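You operate a simulated robot arm through the tools that you are given. There is no shell and no other tool. Be economical: measure what you need, move in short steps, check, and stop when the job is done.

Carry out the task below with a simulated robot arm. There is one attempt and no reset: what you move stays moved.

TASK
Stop the shaker and the cooling block and lift out the flask and the red-capped tube.
Fine: shaker knob to 0, both switches off first; stand them on the table; leave the other tubes.

It is judged by the outcome, as a careful person would: the job done as asked, and still so three seconds after it is handed in. It fails if anything else is knocked over, pushed out of place, dropped, spilled or broken.

THE ROBOT
A 6-joint arm with a two-finger parallel gripper, fixed in place. Base frame: the origin is at the foot of the arm, x ahead of it, y to its left, z up; the work surface is at about z = 90. Lengths are in cm, angles in rad, forces in N, time in s.
With the tool pointing down near the work surface it reaches from about 24 to 66 cm from the base axis. Its first joint turns from -1.152 to 1.152 rad. Payload 2.9 kg.
Tool frame: the origin (TCP) lies between the finger pads and is the grasp point; the fingertips stand 3 cm ahead of it; z points along the fingers, y is the line along which they close. The gripper opens to 11 cm. The fingers are 2 cm wide and 1 cm thick; the gripper's body (4.8 by 11.2 cm) begins 5.5 cm behind the TCP.
Orientation is that of the tool frame in the base frame, as a unit quaternion [x, y, z, w]. With the fingers straight down and closing along the base's y, the tool's x points along the base's -x, its y along +y and its z along -z.

THE INTERFACE
- The arm moves only by the tool play_rows. Its argument "rows" is a list of rows, each a list of 7 numbers: the shift along the tool's x, y, z in units of 40 mm (1.0 is 40 mm), then the turn, a rotation vector about the tool's x, y, z in units of 6 degrees (1.0 is 6 degrees), then the gripper command, from -1 (shut) to 1 (fully open), values between in proportion. In form: [[dx, dy, dz, ax, ay, az, jaw], ...]. A call has 1 to 12 rows; each row shifts and turns the commanded pose from where the row before left it, along the tool's axes as they then stand. A call with a number of a shift or a turn outside -1 to 1 is refused whole. A row lasts 0.2 s, in which the tool goes at most 5 cm and 0.15 rad; a call with a longer step from one row to the next is refused whole, and so is a gripper value outside its range. A pose out of reach is approached as far as the arm can. The call stops where the force on the tool passes 70 N (or 10 N more than at its start, if that is more) or the arm is blocked; 0.2 s more then pass. The fingers move at their own pace (about 10.8 cm/s each) and stop on an object; they squeeze with about 29 N. The grip force told is the motor's: it shows also when the fingers shut on nothing. Time passes only in rows, and 0.2 s behind the last, so rows that do not move let the fingers close. It gives the time, the measured TCP pose, the force on the tool (base axes), the opening and the grip force at its end, in the units of the frame above (readings bear some noise).
- Cameras (640 x 400 px; columns grow to the right, rows downward): "scene" is fixed at [8.65, 43.57, 140.05]; the picture's right is [-0.70, -0.71, 0.00], its down [-0.28, 0.28, -0.92] and it looks along [0.65, -0.65, -0.40] (base axes); focal length 319 px, centre (320, 200). "wrist" rides on the gripper at [-3.6, 0, -5.7] in the tool frame; the picture's right is [0.00, -1.00, 0.00], its down [0.97, 0.00, -0.24] and it looks along [0.24, 0.00, 0.97] (tool axes); focal length 218 px, centre (320, 200).
- get_image(camera): a new picture of that camera. No time passes.
- locate(camera, pixels): for up to 12 pixels [column, row] of the newest picture of that camera ("zoom" is the newest enlarged one), the place [x, y, z] in the base frame of the surface seen there, good to about 0.2 cm. No time passes.
- inspect(camera, box): a new picture of the part [left, top, right, bottom] of that camera's present view, enlarged. No time passes.
- close_job(): hands the job in; it is judged then, once.

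Work in short steps. Measure before you move; look again where a grasp or a placing could have gone wrong, and mend it. You have 80 turns and 38 pictures in all, the two below and enlarged ones among them. Open the gripper and draw the arm clear of the work before you hand the job in, unless the task says otherwise; then end with one line.

The tools are called after "Request:" by a JSON object that holds its "fn" and its "kwargs". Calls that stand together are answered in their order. play_rows: Moves the arm, as the interface text tells. Its arguments: {"type":"object","properties":{"rows":{"type":"array"}},"required":["rows"]} The other tools are called the same way: get_image (camera) takes a picture; locate (camera, pixels) gives the place of the surface under pixels of a picture; inspect (camera, box) takes an enlarged picture of a part of a camera's view; close_job () hands the job in.

At the start:

```text
t: 0.0
tool_pos: [37.96, -8.12, 129.98]
ee_rot: [0.0, 1.0, -0.001, 0.0]
wrist_force: [0.3, 0.4, 0.3]
opening: 11.01
gripper_force: 0.0
```

scene: 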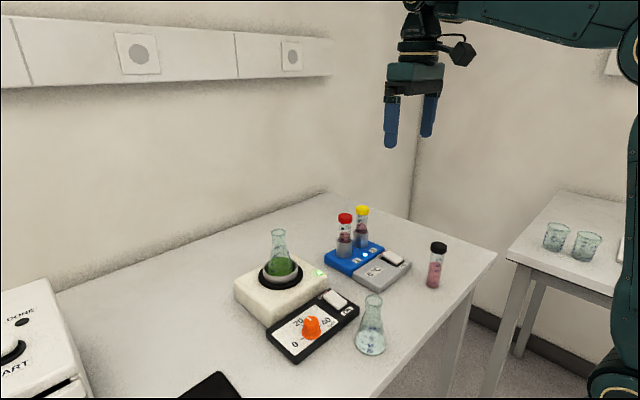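
wrist: 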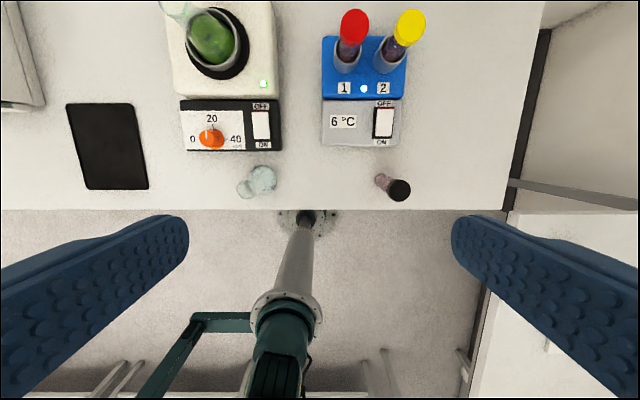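

The pictures show the shaker with its knob and switch on the left and the cooling block with two tubes on the right. I'll enlarge both views to read the details.

Request:
{"fn": "inspect", "kwargs": {"camera": "wrist", "box": [160, 0, 440, 210]}}

Request:
{"fn": "inspect", "kwargs": {"camera": "scene", "box": [220, 190, 460, 370]}}

```text
1.90 times, centred on (300, 105) of wrist
```

zoom: 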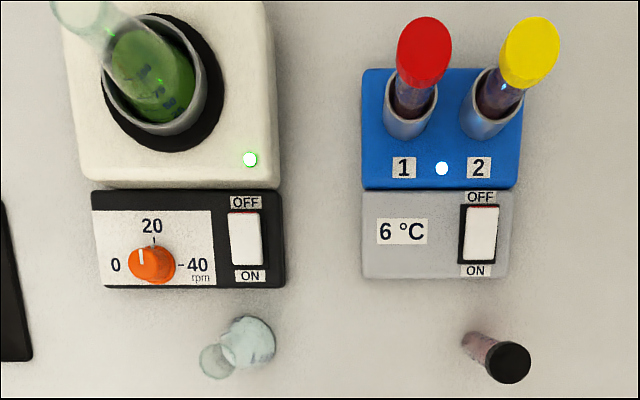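

```text
2.22 times, centred on (340, 280) of scene
```

zoom: 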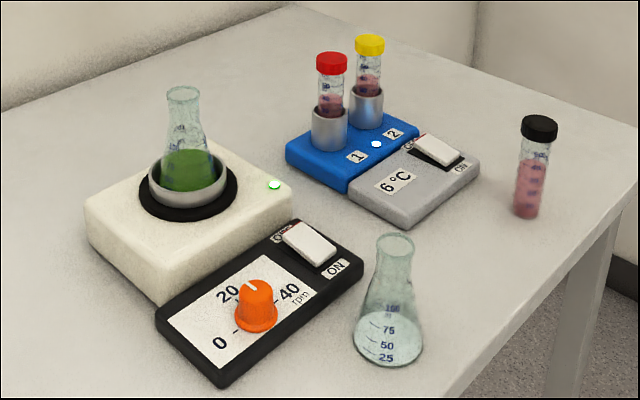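

Request:
{"fn": "locate", "kwargs": {"camera": "zoom", "pixels": [[254, 284], [251, 287], [290, 232], [332, 250], [312, 240], [416, 138], [460, 158], [436, 148], [331, 58], [369, 39], [184, 92], [539, 124]]}}

Request:
{"fn": "locate", "kwargs": {"camera": "wrist", "pixels": [[211, 138], [261, 113], [261, 136], [384, 110], [384, 135], [190, 125], [265, 182], [355, 22], [190, 145], [250, 145], [330, 140], [270, 20]]}}

Request:
{"fn": "inspect", "kwargs": {"camera": "scene", "box": [270, 270, 370, 350]}}

```text
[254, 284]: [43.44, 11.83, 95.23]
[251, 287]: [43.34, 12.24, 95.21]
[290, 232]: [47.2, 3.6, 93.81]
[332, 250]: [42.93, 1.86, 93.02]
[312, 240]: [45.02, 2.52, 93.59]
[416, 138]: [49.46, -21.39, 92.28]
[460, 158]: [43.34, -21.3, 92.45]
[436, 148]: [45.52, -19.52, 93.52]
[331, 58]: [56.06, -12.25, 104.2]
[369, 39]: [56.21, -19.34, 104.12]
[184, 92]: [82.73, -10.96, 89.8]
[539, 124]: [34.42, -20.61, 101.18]
```

```text
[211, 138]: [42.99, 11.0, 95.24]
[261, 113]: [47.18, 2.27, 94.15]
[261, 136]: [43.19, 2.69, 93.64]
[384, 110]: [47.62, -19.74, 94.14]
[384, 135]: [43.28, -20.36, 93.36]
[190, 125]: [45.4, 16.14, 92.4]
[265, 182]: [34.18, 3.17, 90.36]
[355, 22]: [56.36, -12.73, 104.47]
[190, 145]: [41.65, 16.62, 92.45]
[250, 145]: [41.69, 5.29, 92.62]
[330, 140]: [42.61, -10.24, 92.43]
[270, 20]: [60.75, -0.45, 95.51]
```

```text
5.00 times, centred on (320, 310) of scene
```

zoom: 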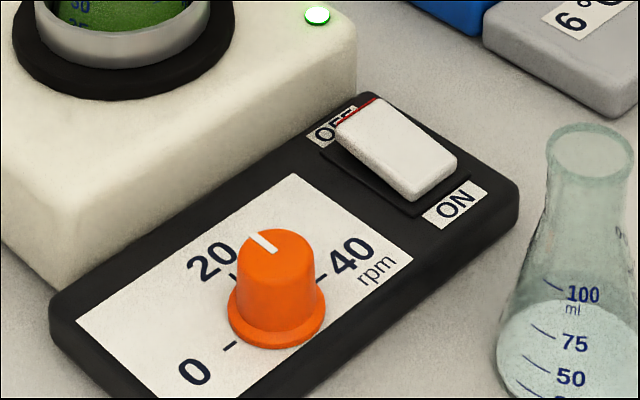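

The knob is at about (43.2, 11.5), standing 92.5–95.2, and its pointer looks near 20. I'll move above it to measure from directly overhead.

Request:
{"fn": "play_rows", "kwargs": {"rows": [[-0.158, 0.606, 0.625, 0, 0, 0, 0.2], [-0.158, 0.606, 0.625, 0, 0, 0, 0.2], [-0.158, 0.606, 0.625, 0, 0, 0, 0.2], [-0.158, 0.606, 0.625, 0, 0, 0, 0.2], [-0.158, 0.606, 0.625, 0, 0, 0, 0.2], [-0.158, 0.606, 0.625, 0, 0, 0, 0.2], [-0.158, 0.606, 0.625, 0, 0, 0, 0.2], [-0.158, 0.606, 0.625, 0, 0, 0, 0.2], [0, 0, 0, 0, 0, 0, 0.2]]}}

Request:
{"fn": "get_image", "kwargs": {"camera": "wrist"}}

```text
t: 2.0
tool_pos: [42.93, 11.32, 109.98]
ee_rot: [0.0, 1.0, 0.0, 0.0]
wrist_force: [0.1, -0.1, -0.4]
opening: 6.61
gripper_force: 0.1
```

```text
32 pictures are left
```

wrist: 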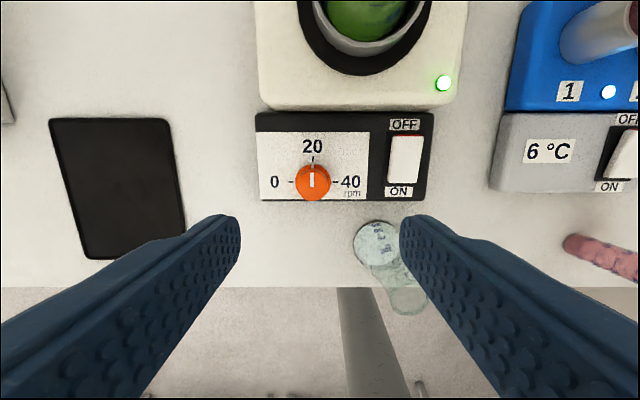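

The pointer is exactly at 20 and 0 is 90° anticlockwise. I'll locate the knob (312,180), the switch, the flask and the tick marks from here.

Request:
{"fn": "locate", "kwargs": {"camera": "wrist", "pixels": [[312, 181], [300, 181], [325, 181], [312, 171], [314, 158], [291, 181], [335, 181], [405, 142], [405, 180], [310, 110], [377, 232], [405, 160]]}}

Request:
{"fn": "inspect", "kwargs": {"camera": "wrist", "box": [250, 100, 450, 225]}}

```text
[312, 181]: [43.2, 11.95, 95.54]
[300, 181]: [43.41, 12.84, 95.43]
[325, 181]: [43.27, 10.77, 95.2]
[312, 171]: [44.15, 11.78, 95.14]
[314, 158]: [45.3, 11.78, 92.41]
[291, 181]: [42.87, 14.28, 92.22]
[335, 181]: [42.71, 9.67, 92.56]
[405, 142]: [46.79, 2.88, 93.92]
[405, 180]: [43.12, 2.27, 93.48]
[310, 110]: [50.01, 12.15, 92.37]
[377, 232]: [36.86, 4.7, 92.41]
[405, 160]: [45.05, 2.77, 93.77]
```

```text
3.20 times, centred on (350, 162) of wrist
```

zoom: 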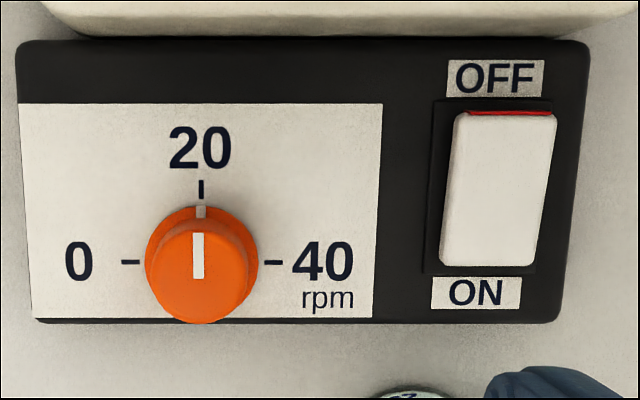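

Knob centre is (42.85, 11.95). I'll descend with the fingers either side, then close on it.

Request:
{"fn": "play_rows", "kwargs": {"rows": [[0.02, 0.16, 0.7, 0, 0, 0, 0.0], [0, 0, 0.8, 0, 0, 0, 0.0], [0, 0, 0.8, 0, 0, 0, 0.0], [0, 0, 0.6, 0, 0, 0, 0.0], [0, 0, 0.5, 0, 0, 0, 0.0], [0, 0, 0, 0, 0, 0, 0.0], [0, 0, 0, 0, 0, 0, -0.5], [0, 0, 0, 0, 0, 0, -1], [0, 0, 0, 0, 0, 0, -1]]}}

```text
t: 4.0
tool_pos: [42.93, 12.03, 96.41]
ee_rot: [-0.002, 1.0, 0.0, 0.002]
wrist_force: [0.4, 11.6, -8.7]
opening: 2.9
gripper_force: 45.3
```

Gripped at 2.9 cm. I'll turn it anticlockwise (negative about tool z), half way first.

Request:
{"fn": "play_rows", "kwargs": {"rows": [[0, 0, 0, 0, 0, -1, -1], [0, 0, 0, 0, 0, -1, -1], [0, 0, 0, 0, 0, -1, -1], [0, 0, 0, 0, 0, -1, -1], [0, 0, 0, 0, 0, -1, -1], [0, 0, 0, 0, 0, -1, -1], [0, 0, 0, 0, 0, -1, -1], [0, 0, 0, 0, 0, 0, -1]]}}

Request:
{"fn": "inspect", "kwargs": {"camera": "scene", "box": [270, 270, 370, 350]}}

```text
t: 5.8
tool_pos: [42.96, 12.11, 96.39]
ee_rot: [-0.362, 0.932, 0.002, 0.0]
wrist_force: [5.2, 30.2, -23.2]
opening: 2.93
gripper_force: 45.0
```

```text
5.00 times, centred on (320, 310) of scene
```

zoom: 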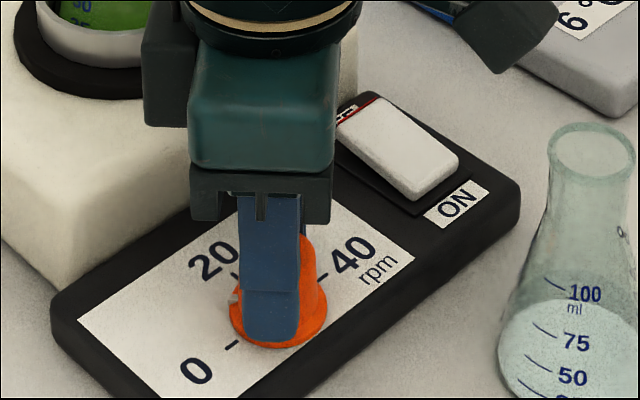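

The knob turns with the gripper in the right direction. I'll add a small centring shift and finish the remaining 48°.

Request:
{"fn": "play_rows", "kwargs": {"rows": [[-0.025, 0.027, 0, 0, 0, -1, -1], [0, 0, 0, 0, 0, -1, -1], [0, 0, 0, 0, 0, -1, -1], [0, 0, 0, 0, 0, -1, -1], [0, 0, 0, 0, 0, -1, -1], [0, 0, 0, 0, 0, -1, -1], [0, 0, 0, 0, 0, -1, -1], [0, 0, 0, 0, 0, -1, -1], [0, 0, 0, 0, 0, 0, -1]]}}

Request:
{"fn": "inspect", "kwargs": {"camera": "scene", "box": [270, 270, 370, 350]}}

```text
t: 7.8
tool_pos: [42.74, 12.08, 96.38]
ee_rot: [0.709, -0.706, -0.002, 0.001]
wrist_force: [-13.3, 21.1, -8.6]
opening: 2.92
gripper_force: 44.8
```

```text
5.00 times, centred on (320, 310) of scene
```

zoom: 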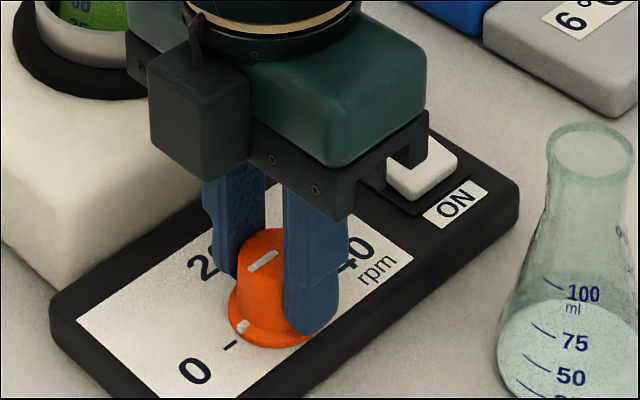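

The mark looks close to the 0 tick. I'll release, rise, turn back and check.

Request:
{"fn": "play_rows", "kwargs": {"rows": [[0, 0, 0, 0, 0, 0, -0.15], [0, 0, 0, 0, 0, 0, -0.15], [0, 0, -0.7, 0, 0, 0, -0.15], [0, 0, -0.9, 0, 0, 0, -0.15], [0, 0, -0.9, 0, 0, 0, -0.15], [0, 0, -0.9, 0, 0, 1, -0.15], [0, 0, 0, 0, 0, 1, -0.15], [0, 0, 0, 0, 0, 1, -0.15], [0, 0, 0, 0, 0, 1, -0.15], [0, 0, 0, 0, 0, 1, -0.15], [0, 0, 0, 0, 0, 1, -0.15], [0, 0, 0, 0, 0, 1, -0.15]]}}

Request:
{"fn": "play_rows", "kwargs": {"rows": [[0, 0, 0, 0, 0, 1, -0.15], [0, 0, 0, 0, 0, 1, -0.15], [0, 0, 0, 0, 0, 1, -0.15], [0, 0, 0, 0, 0, 1, -0.15], [0, 0, 0, 0, 0, 1, -0.15], [0, 0, 0, 0, 0, 1, -1], [0, 0, 0, 0, 0, 1, -1], [0, 0, 0, 0, 0, 1, -1], [0, 0, 0, 0, 0, 0, -1]]}}

Request:
{"fn": "inspect", "kwargs": {"camera": "wrist", "box": [250, 60, 450, 225]}}

```text
t: 10.4
tool_pos: [42.85, 11.92, 110.01]
ee_rot: [-0.406, 0.914, 0.001, 0.001]
wrist_force: [-0.3, -0.8, -0.1]
opening: 4.65
gripper_force: 0.0
```

```text
t: 12.4
tool_pos: [42.94, 11.98, 109.93]
ee_rot: [0.001, 1.0, 0.0, 0.0]
wrist_force: [-1.1, -0.1, 0.4]
opening: 0.0
gripper_force: 29.3
```

```text
2.42 times, centred on (350, 142) of wrist
```

zoom: 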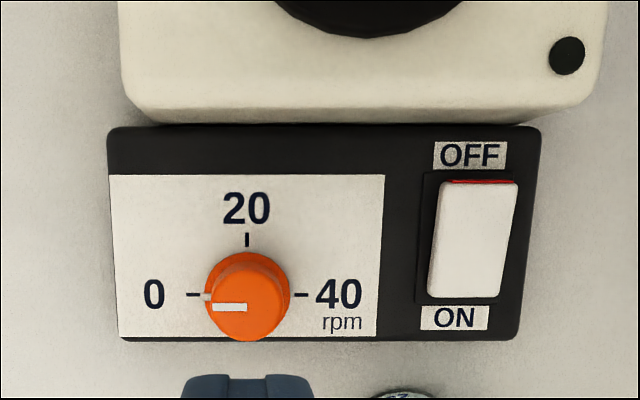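

The knob reads 0 and the shaker's light is out. Next is the shaker switch: I'll come over its OFF end (46.9, 2.6) with shut fingers and lower to just above it.

Request:
{"fn": "play_rows", "kwargs": {"rows": [[-0.33, -0.78, 0, 0, 0, 0, -1], [-0.33, -0.78, 0, 0, 0, 0, -1], [-0.33, -0.785, 0, 0, 0, 0, -1], [0, 0, 0.8, 0, 0, 0, -1], [0, 0, 0.8, 0, 0, 0, -1], [0, 0, 0.8, 0, 0, 0, -1], [0, 0, 0.5, 0, 0, 0, -1], [0, 0, 0.1, 0, 0, 0, -1], [0, 0, 0.1, 0, 0, 0, -1], [0, 0, 0, 0, 0, 0, -1]]}}

Request:
{"fn": "inspect", "kwargs": {"camera": "scene", "box": [290, 260, 390, 340]}}

```text
t: 14.6
tool_pos: [46.91, 2.71, 97.65]
ee_rot: [0.0, 1.0, 0.0, 0.0]
wrist_force: [0.5, 0.7, 0.7]
opening: 0.0
gripper_force: 29.4
```

```text
5.00 times, centred on (340, 300) of scene
```

zoom: 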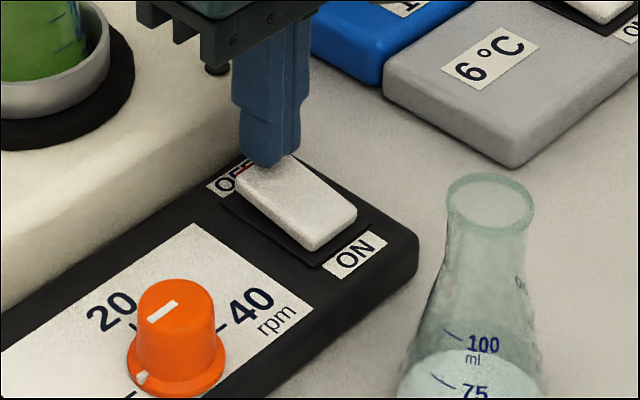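

The fingertips stand just over the OFF end. I press down in small steps.

Request:
{"fn": "play_rows", "kwargs": {"rows": [[0, 0, 0.1, 0, 0, 0, -1], [0, 0, 0.08, 0, 0, 0, -1], [0, 0, 0.07, 0, 0, 0, -1], [0, 0, 0.06, 0, 0, 0, -1], [0, 0, 0.06, 0, 0, 0, -1]]}}

```text
t: 15.8
tool_pos: [46.9, 2.63, 96.57]
ee_rot: [0.0, 1.0, 0.0, 0.004]
wrist_force: [-18.8, -2.6, 63.7]
opening: 0.02
gripper_force: 28.9
```

Force rose to 64 N with the tips at about z 93.6. I'll lift and look.

Request:
{"fn": "play_rows", "kwargs": {"rows": [[0, 0, -0.5, 0, 0, 0, -1], [0, 0, -0.8, 0, 0, 0, -1], [0, 0, -0.8, 0, 0, 0, -1], [0, 0, -0.6, 0, 0, 0, -1]]}}

Request:
{"fn": "inspect", "kwargs": {"camera": "scene", "box": [290, 230, 430, 342]}}

```text
t: 16.8
tool_pos: [46.73, 2.59, 106.92]
ee_rot: [0.0, 1.0, 0.0, 0.0]
wrist_force: [0.6, 0.3, -0.3]
opening: 0.01
gripper_force: 29.0
```

```text
3.57 times, centred on (360, 286) of scene
```

zoom: 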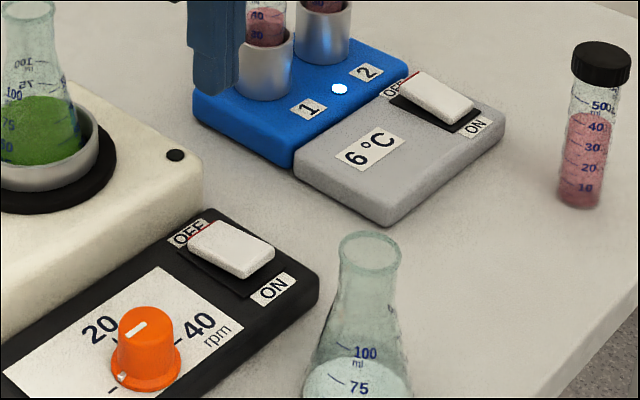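

The shaker rocker looks different now, so I'll measure its two ends.

Request:
{"fn": "inspect", "kwargs": {"camera": "scene", "box": [320, 275, 380, 323]}}

Request:
{"fn": "get_image", "kwargs": {"camera": "wrist"}}

```text
8.33 times, centred on (350, 299) of scene
```

zoom: 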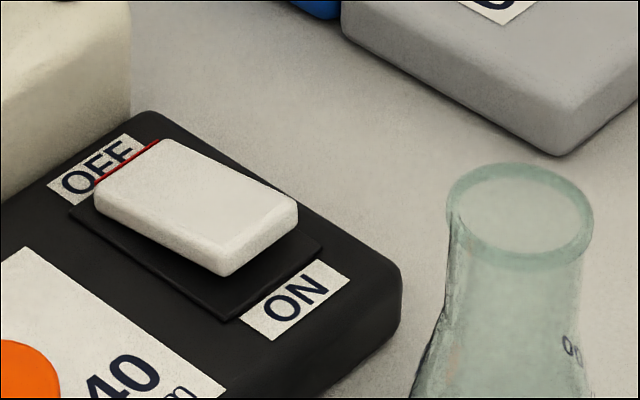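

```text
24 pictures are left
```

wrist: 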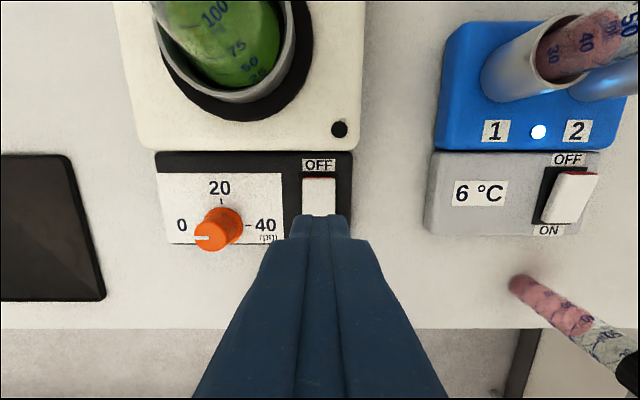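

The ON end of the shaker rocker now stands up, so that switch is off. Next I'll locate the cooling switch (around 575,190 in the wrist view) and the flask and tubes.

Request:
{"fn": "locate", "kwargs": {"camera": "wrist", "pixels": [[562, 174], [594, 175], [577, 178], [565, 205], [569, 195], [304, 180], [335, 180], [318, 176]]}}

```text
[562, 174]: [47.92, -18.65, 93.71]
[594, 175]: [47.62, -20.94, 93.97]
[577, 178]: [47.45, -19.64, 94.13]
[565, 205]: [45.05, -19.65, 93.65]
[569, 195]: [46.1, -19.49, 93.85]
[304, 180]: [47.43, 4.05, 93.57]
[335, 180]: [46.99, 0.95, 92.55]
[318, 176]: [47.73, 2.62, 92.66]
```

I'll move along to the cooling switch at (46.8, -19.8) and lower to just above it, watching clearance to the yellow tube behind.

Request:
{"fn": "play_rows", "kwargs": {"rows": [[0, -0.933, 0, 0, 0, 0, -1], [0, -0.933, 0, 0, 0, 0, -1], [0, -0.933, 0, 0, 0, 0, -1], [0, -0.933, 0, 0, 0, 0, -1], [0, -0.933, 0, 0, 0, 0, -1], [0, -0.933, 0, 0, 0, 0, -1], [0, 0, 0.6, 0, 0, 0, -1], [0, 0, 0.6, 0, 0, 0, -1], [0, 0, 0.6, 0, 0, 0, -1], [0, 0, 0.4, 0, 0, 0, -1], [0, 0, 0, 0, 0, 0, -1]]}}

Request:
{"fn": "inspect", "kwargs": {"camera": "scene", "box": [320, 190, 440, 286]}}

```text
t: 19.2
tool_pos: [46.9, -19.72, 98.11]
ee_rot: [0.0, 1.0, 0.001, 0.0]
wrist_force: [-0.7, -0.4, 0.7]
opening: 0.0
gripper_force: 28.9
```

```text
4.17 times, centred on (380, 238) of scene
```

zoom: 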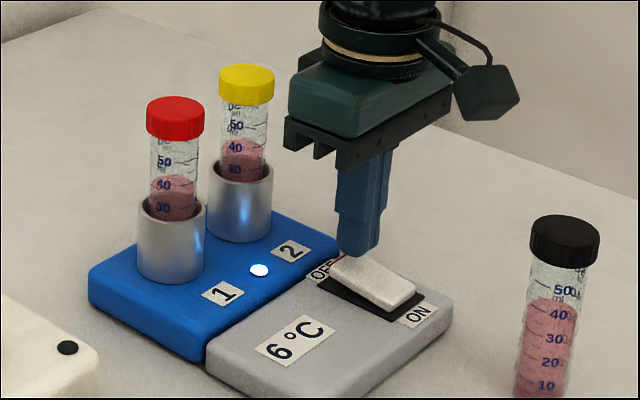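

There's ample clearance to the tubes, so I press in small steps.

Request:
{"fn": "play_rows", "kwargs": {"rows": [[0, 0, 0.12, 0, 0, 0, -1], [0, 0, 0.1, 0, 0, 0, -1], [0, 0, 0.08, 0, 0, 0, -1], [0, 0, 0.07, 0, 0, 0, -1], [0, 0, 0.06, 0, 0, 0, -1], [0, 0, 0.06, 0, 0, 0, -1]]}}

Request:
{"fn": "play_rows", "kwargs": {"rows": [[0, 0, -0.5, 0, 0, 0, -1], [0, 0, -0.8, 0, 0, 0, -1], [0, 0, -0.8, 0, 0, 0, -1], [0, 0, -0.6, 0, 0, 0, -1]]}}

Request:
{"fn": "inspect", "kwargs": {"camera": "scene", "box": [320, 190, 440, 286]}}

```text
t: 20.6
tool_pos: [46.91, -19.88, 96.59]
ee_rot: [0.0, 1.0, -0.002, 0.004]
wrist_force: [-14.1, 8.5, 56.7]
opening: 0.03
gripper_force: 28.8
```

```text
t: 21.6
tool_pos: [47.0, -19.75, 106.92]
ee_rot: [-0.001, 1.0, 0.0, -0.001]
wrist_force: [0.0, 0.1, 0.3]
opening: 0.0
gripper_force: 28.8
```

```text
4.17 times, centred on (380, 238) of scene
```

zoom: 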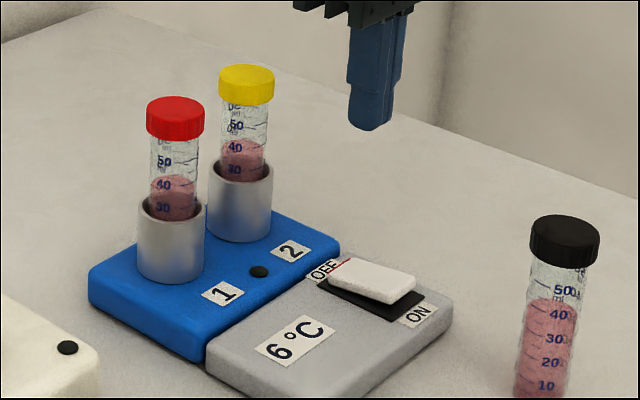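

Both devices are off (lights out). I'll move up to overlook the table to measure tube, flask and free standing places.

Request:
{"fn": "play_rows", "kwargs": {"rows": [[0, 0.4, -0.8, 0, 0, 0, -1], [0, 0.6, -0.9, 0, 0, 0, -1], [0, 0.8, -0.9, 0, 0, 0, -1], [0, 0.9, -0.8, 0, 0, 0, -1], [0, 0.9, -0.8, 0, 0, 0, -1], [0, 0, -0.4, 0, 0, 0, -1], [0, 0, 0, 0, 0, 0, -1]]}}

Request:
{"fn": "get_image", "kwargs": {"camera": "wrist"}}

```text
t: 23.2
tool_pos: [46.81, -5.32, 125.44]
ee_rot: [-0.001, 1.0, 0.0, 0.0]
wrist_force: [-0.2, 0.1, 0.5]
opening: 0.0
gripper_force: 28.8
```

```text
21 pictures are left
```

wrist: 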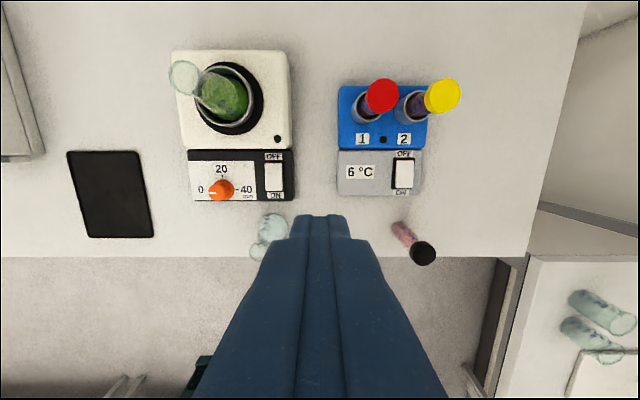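

Request:
{"fn": "locate", "kwargs": {"camera": "wrist", "pixels": [[382, 97], [442, 97], [230, 90], [185, 77], [293, 170], [336, 170], [316, 150], [360, 235], [360, 255], [422, 253], [272, 230], [160, 170]]}}

Request:
{"fn": "inspect", "kwargs": {"camera": "wrist", "box": [160, 40, 320, 140]}}

Request:
{"fn": "inspect", "kwargs": {"camera": "scene", "box": [220, 200, 400, 312]}}

```text
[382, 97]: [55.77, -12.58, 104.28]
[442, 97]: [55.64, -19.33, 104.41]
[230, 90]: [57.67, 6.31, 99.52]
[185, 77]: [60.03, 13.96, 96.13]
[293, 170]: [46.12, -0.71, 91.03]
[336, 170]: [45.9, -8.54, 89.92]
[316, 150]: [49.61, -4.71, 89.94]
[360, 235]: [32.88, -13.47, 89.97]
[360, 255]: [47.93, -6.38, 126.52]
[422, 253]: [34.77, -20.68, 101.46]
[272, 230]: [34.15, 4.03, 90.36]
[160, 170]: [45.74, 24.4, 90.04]
```

```text
4.00 times, centred on (240, 90) of wrist
```

zoom: 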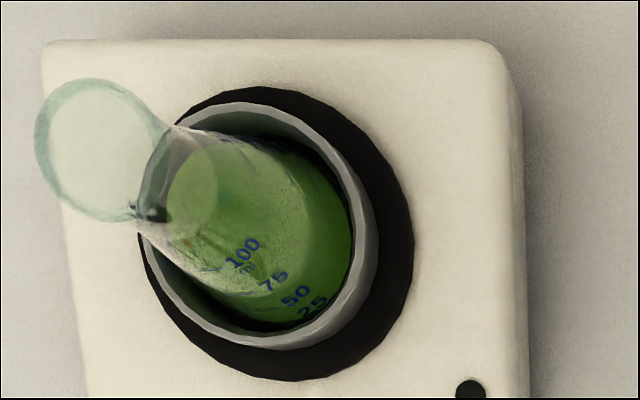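

```text
3.56 times, centred on (310, 256) of scene
```

zoom: 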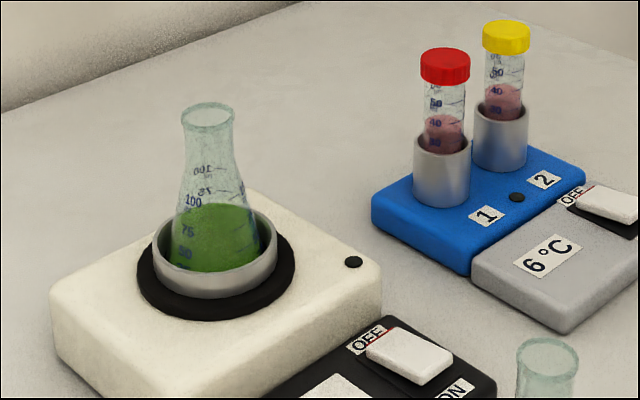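

Tube cap is at about (55.8, -12.6, top 104.4). I'll go over it with the fingers open 5.5 cm and recheck the centre.

Request:
{"fn": "play_rows", "kwargs": {"rows": [[-0.45, -0.36, 0, 0, 0, 0, 0], [-0.45, -0.36, 0, 0, 0, 0, 0], [-0.45, -0.36, 0, 0, 0, 0, 0], [-0.45, -0.37, 0, 0, 0, 0, 0], [-0.45, -0.37, 0.5, 0, 0, 0, 0], [0, 0, 0.8, 0, 0, 0, 0], [0, 0, 0.8, 0, 0, 0, 0], [0, 0, 0.8, 0, 0, 0, 0], [0, 0, 0, 0, 0, 0, 0]]}}

Request:
{"fn": "get_image", "kwargs": {"camera": "wrist"}}

```text
t: 24.3
tool_pos: [55.21, -11.74, 124.65]
ee_rot: [0.003, 1.0, -0.003, 0.013]
wrist_force: [15.2, -2.8, -21.1]
opening: 5.51
gripper_force: 0.1
stopped in row 5: the force on the tool passed its limit (the readings are from after the stop); the commanded pose is now the measured one
```

```text
18 pictures are left
```

wrist: 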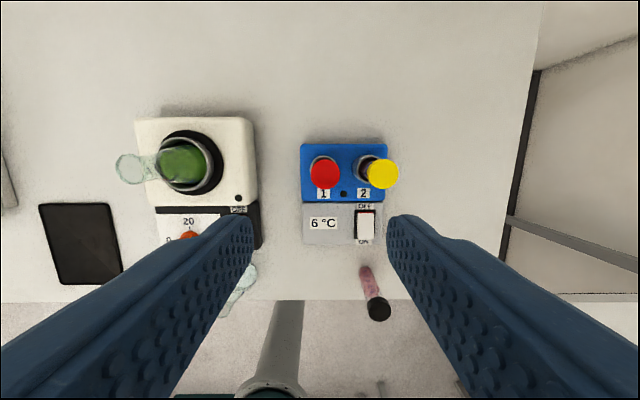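

The move stopped with about 25 N, though nothing is near the fingers. I'll look at the whole scene.

Request:
{"fn": "get_image", "kwargs": {"camera": "scene"}}

Request:
{"fn": "play_rows", "kwargs": {"rows": [[0, 0, 0, 0, 0, 0, 0]]}}

Request:
{"fn": "locate", "kwargs": {"camera": "wrist", "pixels": [[324, 174], [310, 174], [338, 174], [324, 160], [324, 188], [382, 173]]}}

```text
17 pictures are left
```

scene: 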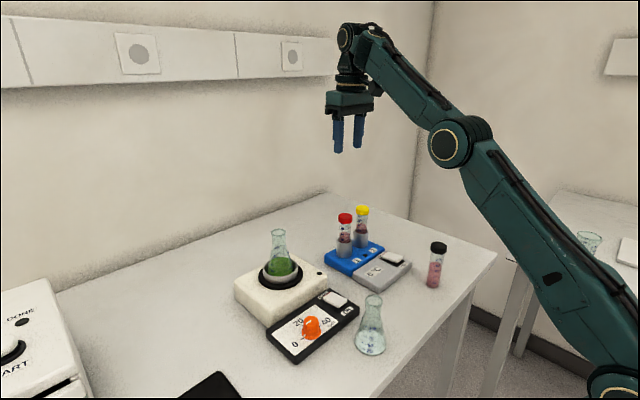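

```text
t: 24.7
tool_pos: [55.26, -11.72, 124.57]
ee_rot: [0.004, 1.0, -0.003, 0.011]
wrist_force: [19.2, -4.3, -31.5]
opening: 5.49
gripper_force: 0.1
```

```text
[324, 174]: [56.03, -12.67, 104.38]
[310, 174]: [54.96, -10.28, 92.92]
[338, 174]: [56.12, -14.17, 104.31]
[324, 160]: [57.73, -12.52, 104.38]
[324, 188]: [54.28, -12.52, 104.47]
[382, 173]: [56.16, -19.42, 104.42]
```

The fingers touch nothing. The arm seems to be at a joint limit when high and far out. I'll go down a bit, straightening the 1° tilt, and check that the force vanishes.

Request:
{"fn": "play_rows", "kwargs": {"rows": [[0, 0, 0.4, 0, 0, 0, 0], [0, 0, 0.5, 0, 0, 0, 0], [0, 0, 0.3, -0.06, 0.21, -0.08, 0], [0, 0, 0, 0, 0, 0, 0]]}}

```text
t: 25.7
tool_pos: [55.22, -11.78, 119.77]
ee_rot: [-0.001, 1.0, 0.002, -0.001]
wrist_force: [-0.4, -0.2, 0.2]
opening: 5.51
gripper_force: 0.2
```

The force is gone. I'll centre on the cap (56.0, -12.55) and descend so that the pads span it.

Request:
{"fn": "play_rows", "kwargs": {"rows": [[-0.1, -0.1, 0.5, 0, 0, 0, 0], [-0.1, -0.09, 0.7, 0, 0, 0, 0], [0, 0, 0.7, 0, 0, 0, 0], [0, 0, 0, 0, 0, 0, 0]]}}

Request:
{"fn": "inspect", "kwargs": {"camera": "scene", "box": [290, 150, 410, 246]}}

```text
t: 26.7
tool_pos: [55.91, -12.65, 112.22]
ee_rot: [-0.001, 1.0, 0.001, -0.001]
wrist_force: [0.8, 0.3, -0.9]
opening: 5.47
gripper_force: 0.0
```

```text
4.17 times, centred on (350, 198) of scene
```

zoom: 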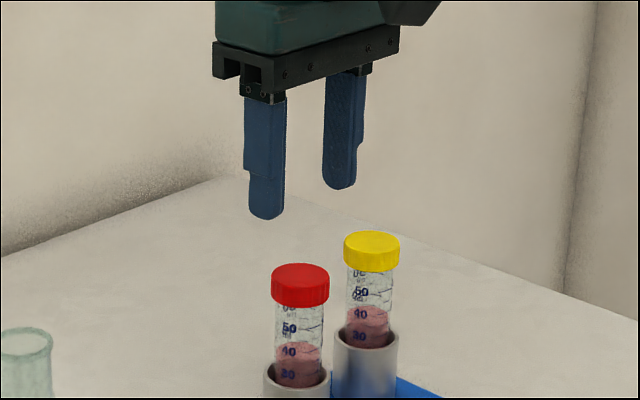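

Request:
{"fn": "play_rows", "kwargs": {"rows": [[0, 0, 0.7, 0, 0, 0, 0], [0, 0, 0.7, 0, 0, 0, 0], [0, 0, 0.6, 0, 0, 0, 0], [0, 0, 0.48, 0, 0, 0, 0], [0, 0, 0, 0, 0, 0, 0], [0, 0, 0, 0, 0, 0, -0.2], [0, 0, 0, 0, 0, 0, -0.35], [0, 0, 0, 0, 0, 0, -1], [0, 0, 0, 0, 0, 0, -1]]}}

Request:
{"fn": "inspect", "kwargs": {"camera": "scene", "box": [290, 180, 410, 276]}}

```text
t: 28.7
tool_pos: [56.13, -12.48, 102.34]
ee_rot: [0.0, 1.0, 0.001, 0.0]
wrist_force: [-0.4, 0.1, -0.3]
opening: 3.44
gripper_force: 29.1
```

```text
4.17 times, centred on (350, 228) of scene
```

zoom: 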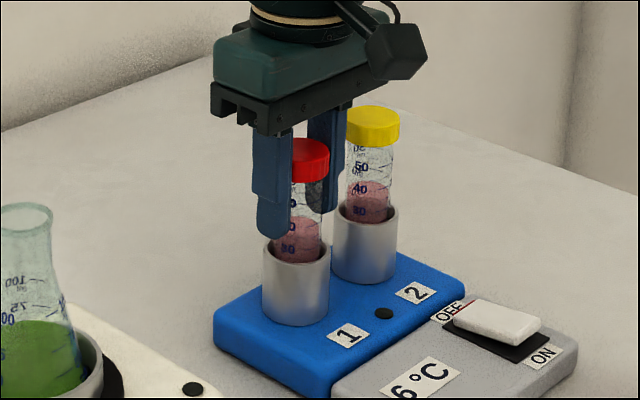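

Held at 3.44 cm on the cap. I'll lift straight up.

Request:
{"fn": "play_rows", "kwargs": {"rows": [[0, 0, -0.3, 0, 0, 0, -1], [0, 0, -0.4, 0, 0, 0, -1], [0, 0, -0.5, 0, 0, 0, -1], [0, 0, -0.5, 0, 0, 0, -1], [0, 0, -0.5, 0, 0, 0, -1], [0, 0, 0, 0, 0, 0, -1]]}}

Request:
{"fn": "inspect", "kwargs": {"camera": "scene", "box": [290, 150, 410, 246]}}

```text
t: 30.1
tool_pos: [56.06, -12.66, 111.12]
ee_rot: [-0.001, 1.0, 0.0, 0.0]
wrist_force: [0.2, 0.7, -0.1]
opening: 3.47
gripper_force: 29.0
```

```text
4.17 times, centred on (350, 198) of scene
```

zoom: 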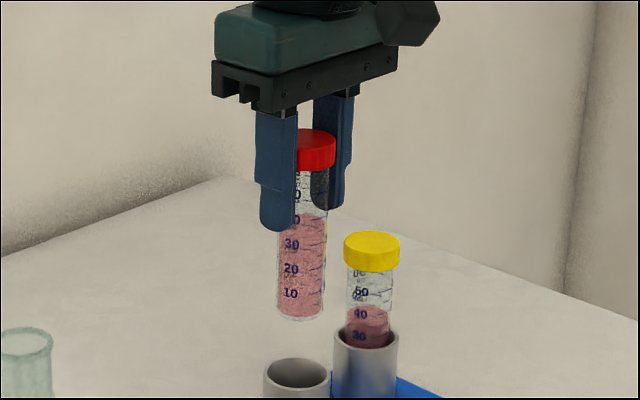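

The tube is clear. I'll carry it to the free place at (37, -8), then down to just above the table.

Request:
{"fn": "play_rows", "kwargs": {"rows": [[0.5, 0.12, 0, 0, 0, 0, -1], [0.68, 0.166, 0, 0, 0, 0, -1], [0.68, 0.166, 0, 0, 0, 0, -1], [0.7, 0.17, 0, 0, 0, 0, -1], [0.7, 0.17, 0, 0, 0, 0, -1], [0.7, 0.17, 0, 0, 0, 0, -1], [0.5, 0.12, 0, 0, 0, 0, -1], [0.3, 0.08, 0.3, 0, 0, 0, -1], [0, 0, 0.7, 0, 0, 0, -1], [0, 0, 0.7, 0, 0, 0, -1], [0, 0, 0.7, 0, 0, 0, -1], [0, 0, 0.2, 0, 0, 0, -1]]}}

Request:
{"fn": "inspect", "kwargs": {"camera": "scene", "box": [330, 200, 470, 312]}}

```text
t: 32.7
tool_pos: [37.03, -7.71, 100.7]
ee_rot: [-0.001, 1.0, 0.001, -0.001]
wrist_force: [0.0, 0.3, -1.0]
opening: 3.45
gripper_force: 28.8
```

```text
3.57 times, centred on (400, 256) of scene
```

zoom: 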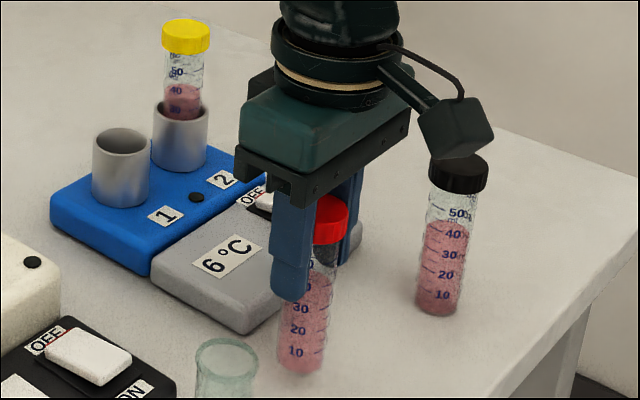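

About 1 cm remains, so I lower in small steps until it touches.

Request:
{"fn": "play_rows", "kwargs": {"rows": [[0, 0, 0.12, 0, 0, 0, -1], [0, 0, 0.08, 0, 0, 0, -1], [0, 0, 0.05, 0, 0, 0, -1], [0, 0, 0.03, 0, 0, 0, -1]]}}

```text
t: 33.7
tool_pos: [36.91, -7.91, 99.71]
ee_rot: [-0.001, 1.0, 0.0, 0.0]
wrist_force: [0.0, -0.3, -0.8]
opening: 3.43
gripper_force: 28.7
```

Request:
{"fn": "play_rows", "kwargs": {"rows": [[0, 0, 0.03, 0, 0, 0, -1], [0, 0, 0.03, 0, 0, 0, -1], [0, 0, 0, 0, 0, 0, -1]]}}

```text
t: 34.5
tool_pos: [36.93, -7.93, 99.42]
ee_rot: [-0.001, 1.0, 0.001, 0.0]
wrist_force: [0.4, 0.2, 0.3]
opening: 3.47
gripper_force: 28.9
```

Request:
{"fn": "play_rows", "kwargs": {"rows": [[0, 0, 0.03, 0, 0, 0, -1], [0, 0, 0, 0, 0, 0, -1]]}}

Request:
{"fn": "inspect", "kwargs": {"camera": "scene", "box": [370, 260, 430, 308]}}

```text
t: 35.1
tool_pos: [36.99, -7.88, 99.31]
ee_rot: [-0.002, 1.0, 0.001, -0.001]
wrist_force: [0.1, 0.7, 0.0]
opening: 3.46
gripper_force: 29.1
```

```text
8.33 times, centred on (400, 284) of scene
```

zoom: 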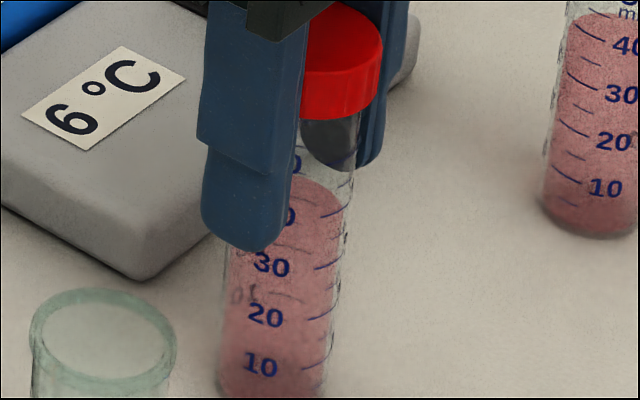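

Request:
{"fn": "locate", "kwargs": {"camera": "zoom", "pixels": [[345, 40], [340, 30], [355, 45], [250, 395]]}}

Request:
{"fn": "play_rows", "kwargs": {"rows": [[0, 0, 0.03, 0, 0, 0, -1], [0, 0, 0.03, 0, 0, 0, -1], [0, 0, 0, 0, 0, 0, -1]]}}

```text
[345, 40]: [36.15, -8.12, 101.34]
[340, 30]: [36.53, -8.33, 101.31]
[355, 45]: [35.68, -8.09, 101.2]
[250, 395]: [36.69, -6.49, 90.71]
```

```text
t: 35.9
tool_pos: [37.18, -7.95, 99.16]
ee_rot: [-0.001, 1.0, 0.001, 0.002]
wrist_force: [-1.2, 1.5, 29.6]
opening: 3.46
gripper_force: 28.6
```

It has touched (30 N). I'll ease up 1 mm, open gently and rise.

Request:
{"fn": "play_rows", "kwargs": {"rows": [[0, 0, -0.03, 0, 0, 0, -1], [0, 0, 0, 0, 0, 0, -0.3], [0, 0, 0, 0, 0, 0, -0.1], [0, 0, 0, 0, 0, 0, 0], [0, 0, 0, 0, 0, 0, 0], [0, 0, -0.5, 0, 0, 0, 0], [0, 0, -0.8, 0, 0, 0, 0], [0, 0, -0.9, 0, 0, 0, 0], [0, 0, -0.9, 0, 0, 0, 0], [0, 0, -0.5, 0, 0, 0, 0]]}}

Request:
{"fn": "get_image", "kwargs": {"camera": "scene"}}

```text
t: 38.1
tool_pos: [36.98, -7.96, 113.48]
ee_rot: [-0.001, 1.0, 0.001, -0.001]
wrist_force: [-0.2, 0.5, -0.2]
opening: 5.5
gripper_force: 0.0
```

```text
11 pictures are left
```

scene: 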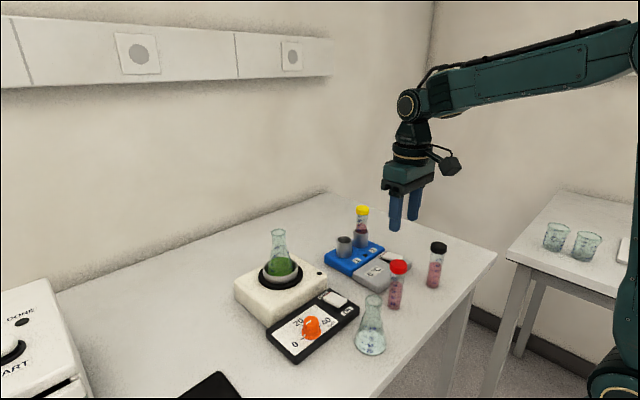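

The tube stands. Now I'll measure the flask: rim, neck, holder ring, and the empty flask as a reference.

Request:
{"fn": "locate", "kwargs": {"camera": "scene", "pixels": [[278, 231], [277, 240], [278, 248], [280, 256], [280, 266], [262, 268], [301, 268], [280, 281], [374, 296], [372, 310], [371, 330], [369, 352]]}}

Request:
{"fn": "inspect", "kwargs": {"camera": "scene", "box": [240, 220, 330, 292]}}

```text
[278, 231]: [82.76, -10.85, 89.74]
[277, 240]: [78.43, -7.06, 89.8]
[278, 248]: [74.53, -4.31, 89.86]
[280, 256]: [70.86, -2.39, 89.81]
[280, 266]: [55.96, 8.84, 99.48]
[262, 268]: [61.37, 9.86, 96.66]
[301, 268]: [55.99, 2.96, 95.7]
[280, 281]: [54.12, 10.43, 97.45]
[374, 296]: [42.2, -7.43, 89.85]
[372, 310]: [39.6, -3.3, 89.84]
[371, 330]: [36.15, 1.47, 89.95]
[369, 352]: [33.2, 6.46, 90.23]
```

```text
5.56 times, centred on (285, 256) of scene
```

zoom: 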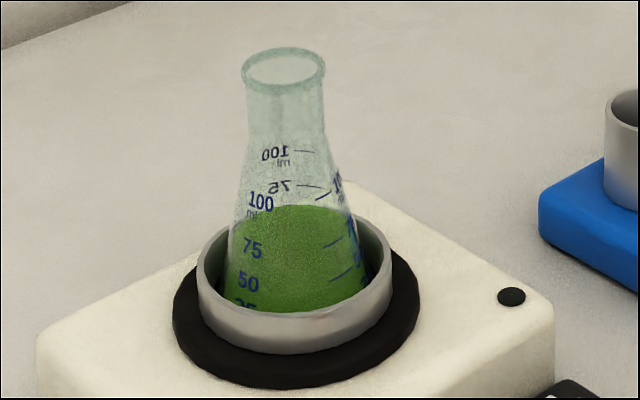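

By triangulation the flask's rim is centred at about (56.8, 7.8, 107.3) with a neck about 2.9 cm wide. I'll move over it at TCP z ≈ 115 and check the alignment.

Request:
{"fn": "play_rows", "kwargs": {"rows": [[0, 0, -0.4, 0, 0, 0, 0], [-0.825, 0.657, 0, 0, 0, 0, 0], [-0.825, 0.657, 0, 0, 0, 0, 0], [-0.825, 0.657, 0, 0, 0, 0, 0], [-0.825, 0.657, 0, 0, 0, 0, 0], [-0.825, 0.657, 0, 0, 0, 0, 0], [-0.825, 0.657, 0, 0, 0, 0, 0], [0, 0, 0, 0, 0, 0, 0]]}}

Request:
{"fn": "get_image", "kwargs": {"camera": "wrist"}}

Request:
{"fn": "inspect", "kwargs": {"camera": "scene", "box": [230, 180, 330, 260]}}

```text
t: 39.9
tool_pos: [56.73, 8.04, 115.03]
ee_rot: [-0.001, 1.0, 0.0, -0.001]
wrist_force: [0.7, 0.2, -0.5]
opening: 5.5
gripper_force: 0.0
```

```text
9 pictures are left
```

wrist: 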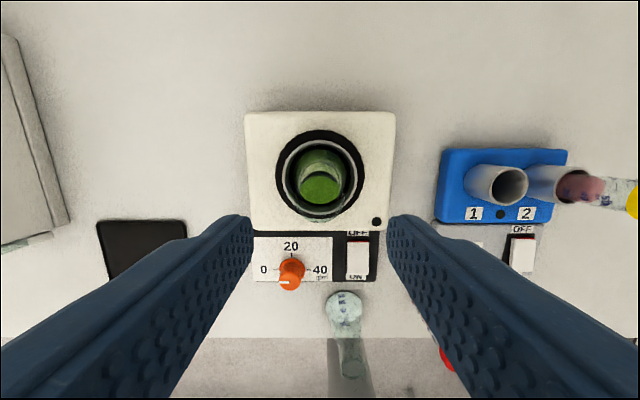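

```text
5.00 times, centred on (280, 220) of scene
```

zoom: 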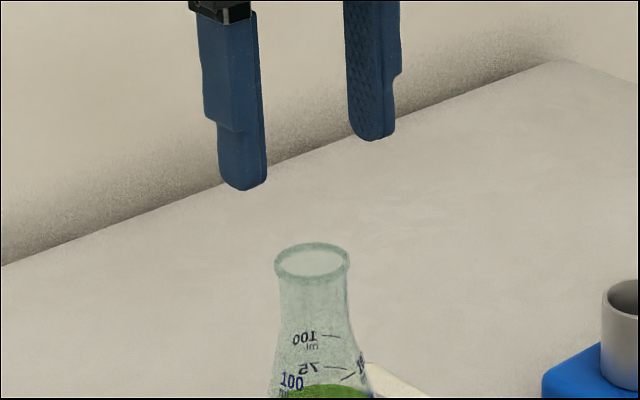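

Request:
{"fn": "inspect", "kwargs": {"camera": "wrist", "box": [260, 110, 380, 240]}}

```text
3.08 times, centred on (320, 175) of wrist
```

zoom: 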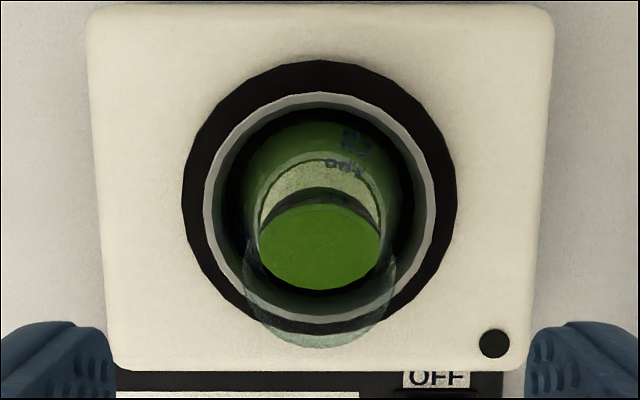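

The rim centre comes out at (57.05, 8.05), almost exactly under the tool. I'll descend to TCP z ≈ 107.2 and close gently on the neck.

Request:
{"fn": "play_rows", "kwargs": {"rows": [[-0.07, 0, 0.6, 0, 0, 0, 0], [0, 0, 0.6, 0, 0, 0, 0], [0, 0, 0.5, 0, 0, 0, 0], [0, 0, 0.25, 0, 0, 0, 0], [0, 0, 0, 0, 0, 0, 0], [0, 0, 0, 0, 0, 0, -0.25], [0, 0, 0, 0, 0, 0, -0.4], [0, 0, 0, 0, 0, 0, -1], [0, 0, 0, 0, 0, 0, -1]]}}

Request:
{"fn": "inspect", "kwargs": {"camera": "scene", "box": [230, 200, 330, 280]}}

```text
t: 41.9
tool_pos: [57.02, 8.05, 107.34]
ee_rot: [-0.001, 1.0, 0.002, -0.001]
wrist_force: [0.1, 1.3, 0.9]
opening: 2.91
gripper_force: 29.0
```

```text
5.00 times, centred on (280, 240) of scene
```

zoom: 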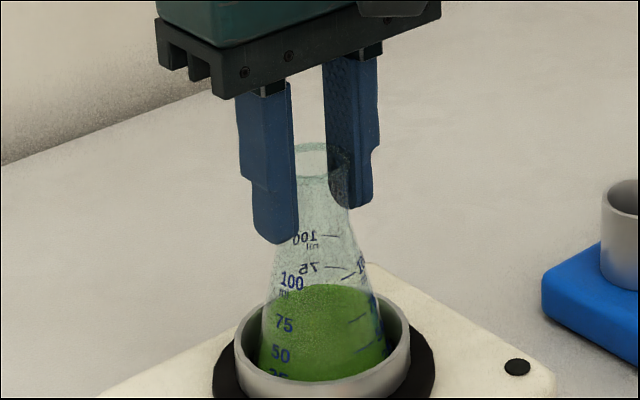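

Neck held at 2.91 cm. I'll lift slowly and check.

Request:
{"fn": "play_rows", "kwargs": {"rows": [[0, 0, -0.1, 0, 0, 0, -1], [0, 0, -0.2, 0, 0, 0, -1], [0, 0, -0.3, 0, 0, 0, -1], [0, 0, -0.35, 0, 0, 0, -1], [0, 0, -0.35, 0, 0, 0, -1], [0, 0, -0.3, 0, 0, 0, -1], [0, 0, -0.15, 0, 0, 0, -1], [0, 0, 0, 0, 0, 0, -1]]}}

Request:
{"fn": "inspect", "kwargs": {"camera": "scene", "box": [200, 180, 325, 280]}}

```text
t: 43.7
tool_pos: [57.17, 7.9, 114.28]
ee_rot: [0.0, 1.0, 0.001, -0.001]
wrist_force: [0.2, 0.9, -1.8]
opening: 2.88
gripper_force: 29.0
```

```text
4.00 times, centred on (262, 230) of scene
```

zoom: 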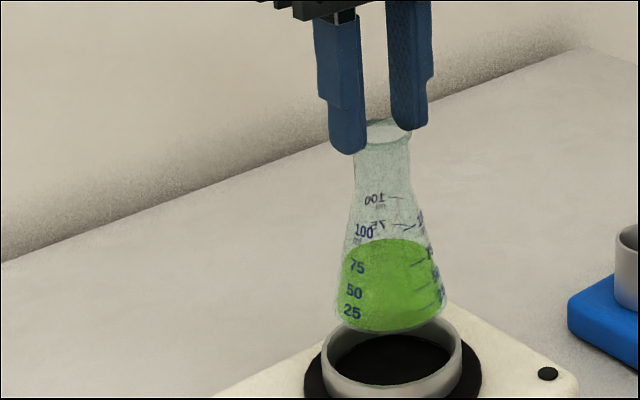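

The flask has slid about 2.5–3 cm down in the fingers, and they now hold only the lip. I'll lower it gently back into the holder before it can fall.

Request:
{"fn": "play_rows", "kwargs": {"rows": [[0, 0, 0.05, 0, 0, 0, -1], [0, 0, 0.1, 0, 0, 0, -1], [0, 0, 0.12, 0, 0, 0, -1], [0, 0, 0.12, 0, 0, 0, -1], [0, 0, 0.12, 0, 0, 0, -1], [0, 0, 0.1, 0, 0, 0, -1], [0, 0, 0.08, 0, 0, 0, -1], [0, 0, 0.05, 0, 0, 0, -1], [0, 0, 0.05, 0, 0, 0, -1], [0, 0, 0, 0, 0, 0, -1]]}}

```text
t: 45.9
tool_pos: [57.03, 7.8, 111.14]
ee_rot: [0.0, 1.0, 0.002, 0.0]
wrist_force: [0.3, -0.2, -1.9]
opening: 2.88
gripper_force: 29.1
```

Request:
{"fn": "play_rows", "kwargs": {"rows": [[0, 0, 0.05, 0, 0, 0, -1], [0, 0, 0.05, 0, 0, 0, -1], [0, 0, 0, 0, 0, 0, -1]]}}

Request:
{"fn": "inspect", "kwargs": {"camera": "scene", "box": [230, 200, 330, 280]}}

```text
t: 46.7
tool_pos: [57.18, 7.83, 110.76]
ee_rot: [0.0, 1.0, 0.0, -0.001]
wrist_force: [-0.5, 0.2, -1.4]
opening: 2.87
gripper_force: 29.3
```

```text
5.00 times, centred on (280, 240) of scene
```

zoom: 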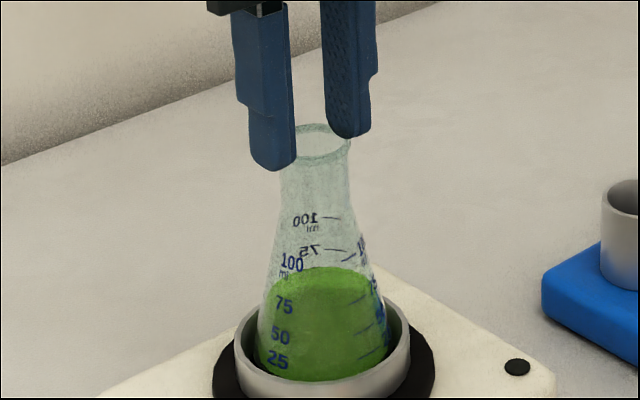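

The flask is about 0.8 cm above its seat, so I lower further in small steps until contact.

Request:
{"fn": "play_rows", "kwargs": {"rows": [[0, 0, 0.06, 0, 0, 0, -1], [0, 0, 0.06, 0, 0, 0, -1], [0, 0, 0.05, 0, 0, 0, -1], [0, 0, 0, 0, 0, 0, -1]]}}

Request:
{"fn": "play_rows", "kwargs": {"rows": [[0, 0, 0.03, 0, 0, 0, -1], [0, 0, 0.03, 0, 0, 0, -1], [0, 0, 0, 0, 0, 0, -1]]}}

```text
t: 47.7
tool_pos: [57.04, 7.91, 110.04]
ee_rot: [0.0, 1.0, 0.001, 0.0]
wrist_force: [0.6, 0.1, -1.5]
opening: 2.86
gripper_force: 28.9
```

```text
t: 48.5
tool_pos: [57.05, 8.03, 109.94]
ee_rot: [-0.002, 1.0, 0.002, 0.001]
wrist_force: [0.8, 5.8, 6.5]
opening: 2.9
gripper_force: 29.0
```

The flask is seated again (contact at TCP 109.94). My first grip probably had the tips bearing on the cone. I'll open, regrip with the tips higher on the straight neck (TCP ≈ 108.3), then lift only 4 mm and read the force.

Request:
{"fn": "play_rows", "kwargs": {"rows": [[0, 0, 0, 0, 0, 0, -0.35], [0, 0, 0, 0, 0, 0, -0.1], [0, 0, 0, 0, 0, 0, -0.1], [0, 0, 0.2, 0, 0, 0, -0.1], [0, 0, 0.2, 0, 0, 0, -0.1], [0, 0, 0, 0, 0, 0, -0.1], [0, 0, 0, 0, 0, 0, -0.4], [0, 0, 0, 0, 0, 0, -1], [0, 0, 0, 0, 0, 0, -1], [0, 0, 0, 0, 0, 0, -1]]}}

Request:
{"fn": "play_rows", "kwargs": {"rows": [[0, 0, -0.05, 0, 0, 0, -1], [0, 0, -0.05, 0, 0, 0, -1]]}}

Request:
{"fn": "play_rows", "kwargs": {"rows": [[0, 0, -0.05, 0, 0, 0, -1], [0, 0, -0.05, 0, 0, 0, -1]]}}

Request:
{"fn": "play_rows", "kwargs": {"rows": [[0, 0, -0.05, 0, 0, 0, -1], [0, 0, -0.05, 0, 0, 0, -1]]}}

```text
t: 50.7
tool_pos: [57.0, 8.01, 108.28]
ee_rot: [-0.001, 1.0, 0.001, -0.001]
wrist_force: [0.6, 6.9, -0.4]
opening: 2.89
gripper_force: 29.4
```

```text
t: 51.3
tool_pos: [57.1, 7.84, 108.69]
ee_rot: [-0.001, 1.0, 0.001, 0.0]
wrist_force: [0.1, -0.1, -1.8]
opening: 2.91
gripper_force: 29.1
```

```text
t: 51.9
tool_pos: [56.97, 7.89, 109.01]
ee_rot: [-0.002, 1.0, 0.0, -0.001]
wrist_force: [0.5, -0.1, -0.3]
opening: 2.87
gripper_force: 29.0
```

```text
t: 52.5
tool_pos: [57.02, 7.88, 109.49]
ee_rot: [-0.001, 1.0, 0.001, -0.001]
wrist_force: [0.0, 0.4, -1.3]
opening: 2.88
gripper_force: 29.0
```

The forces are small and the sideways load vanished, which suggests the flask came up freely. I'll check for slip.

Request:
{"fn": "inspect", "kwargs": {"camera": "scene", "box": [230, 200, 330, 280]}}

```text
5.00 times, centred on (280, 240) of scene
```

zoom: 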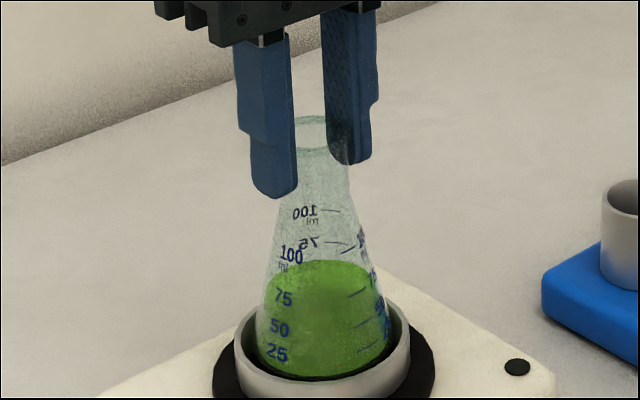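

No slip this time: the rim moved up 1.2 cm along with the fingers. I'll keep lifting slowly.

Request:
{"fn": "play_rows", "kwargs": {"rows": [[0, 0, -0.06, 0, 0, 0, -1], [0, 0, -0.1, 0, 0, 0, -1], [0, 0, -0.12, 0, 0, 0, -1], [0, 0, -0.12, 0, 0, 0, -1], [0, 0, -0.12, 0, 0, 0, -1], [0, 0, -0.12, 0, 0, 0, -1], [0, 0, -0.12, 0, 0, 0, -1], [0, 0, -0.12, 0, 0, 0, -1], [0, 0, -0.12, 0, 0, 0, -1], [0, 0, -0.1, 0, 0, 0, -1], [0, 0, -0.06, 0, 0, 0, -1], [0, 0, 0, 0, 0, 0, -1]]}}

Request:
{"fn": "inspect", "kwargs": {"camera": "scene", "box": [220, 180, 345, 280]}}

```text
t: 55.1
tool_pos: [57.01, 7.89, 114.02]
ee_rot: [-0.002, 1.0, 0.001, -0.001]
wrist_force: [-0.2, 0.8, -0.9]
opening: 2.91
gripper_force: 29.0
```

```text
4.00 times, centred on (282, 230) of scene
```

zoom: 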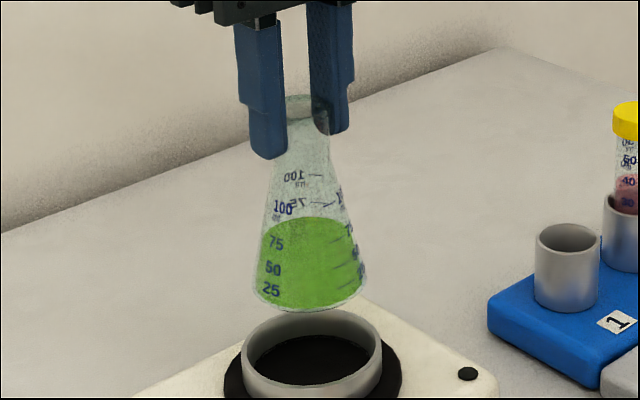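

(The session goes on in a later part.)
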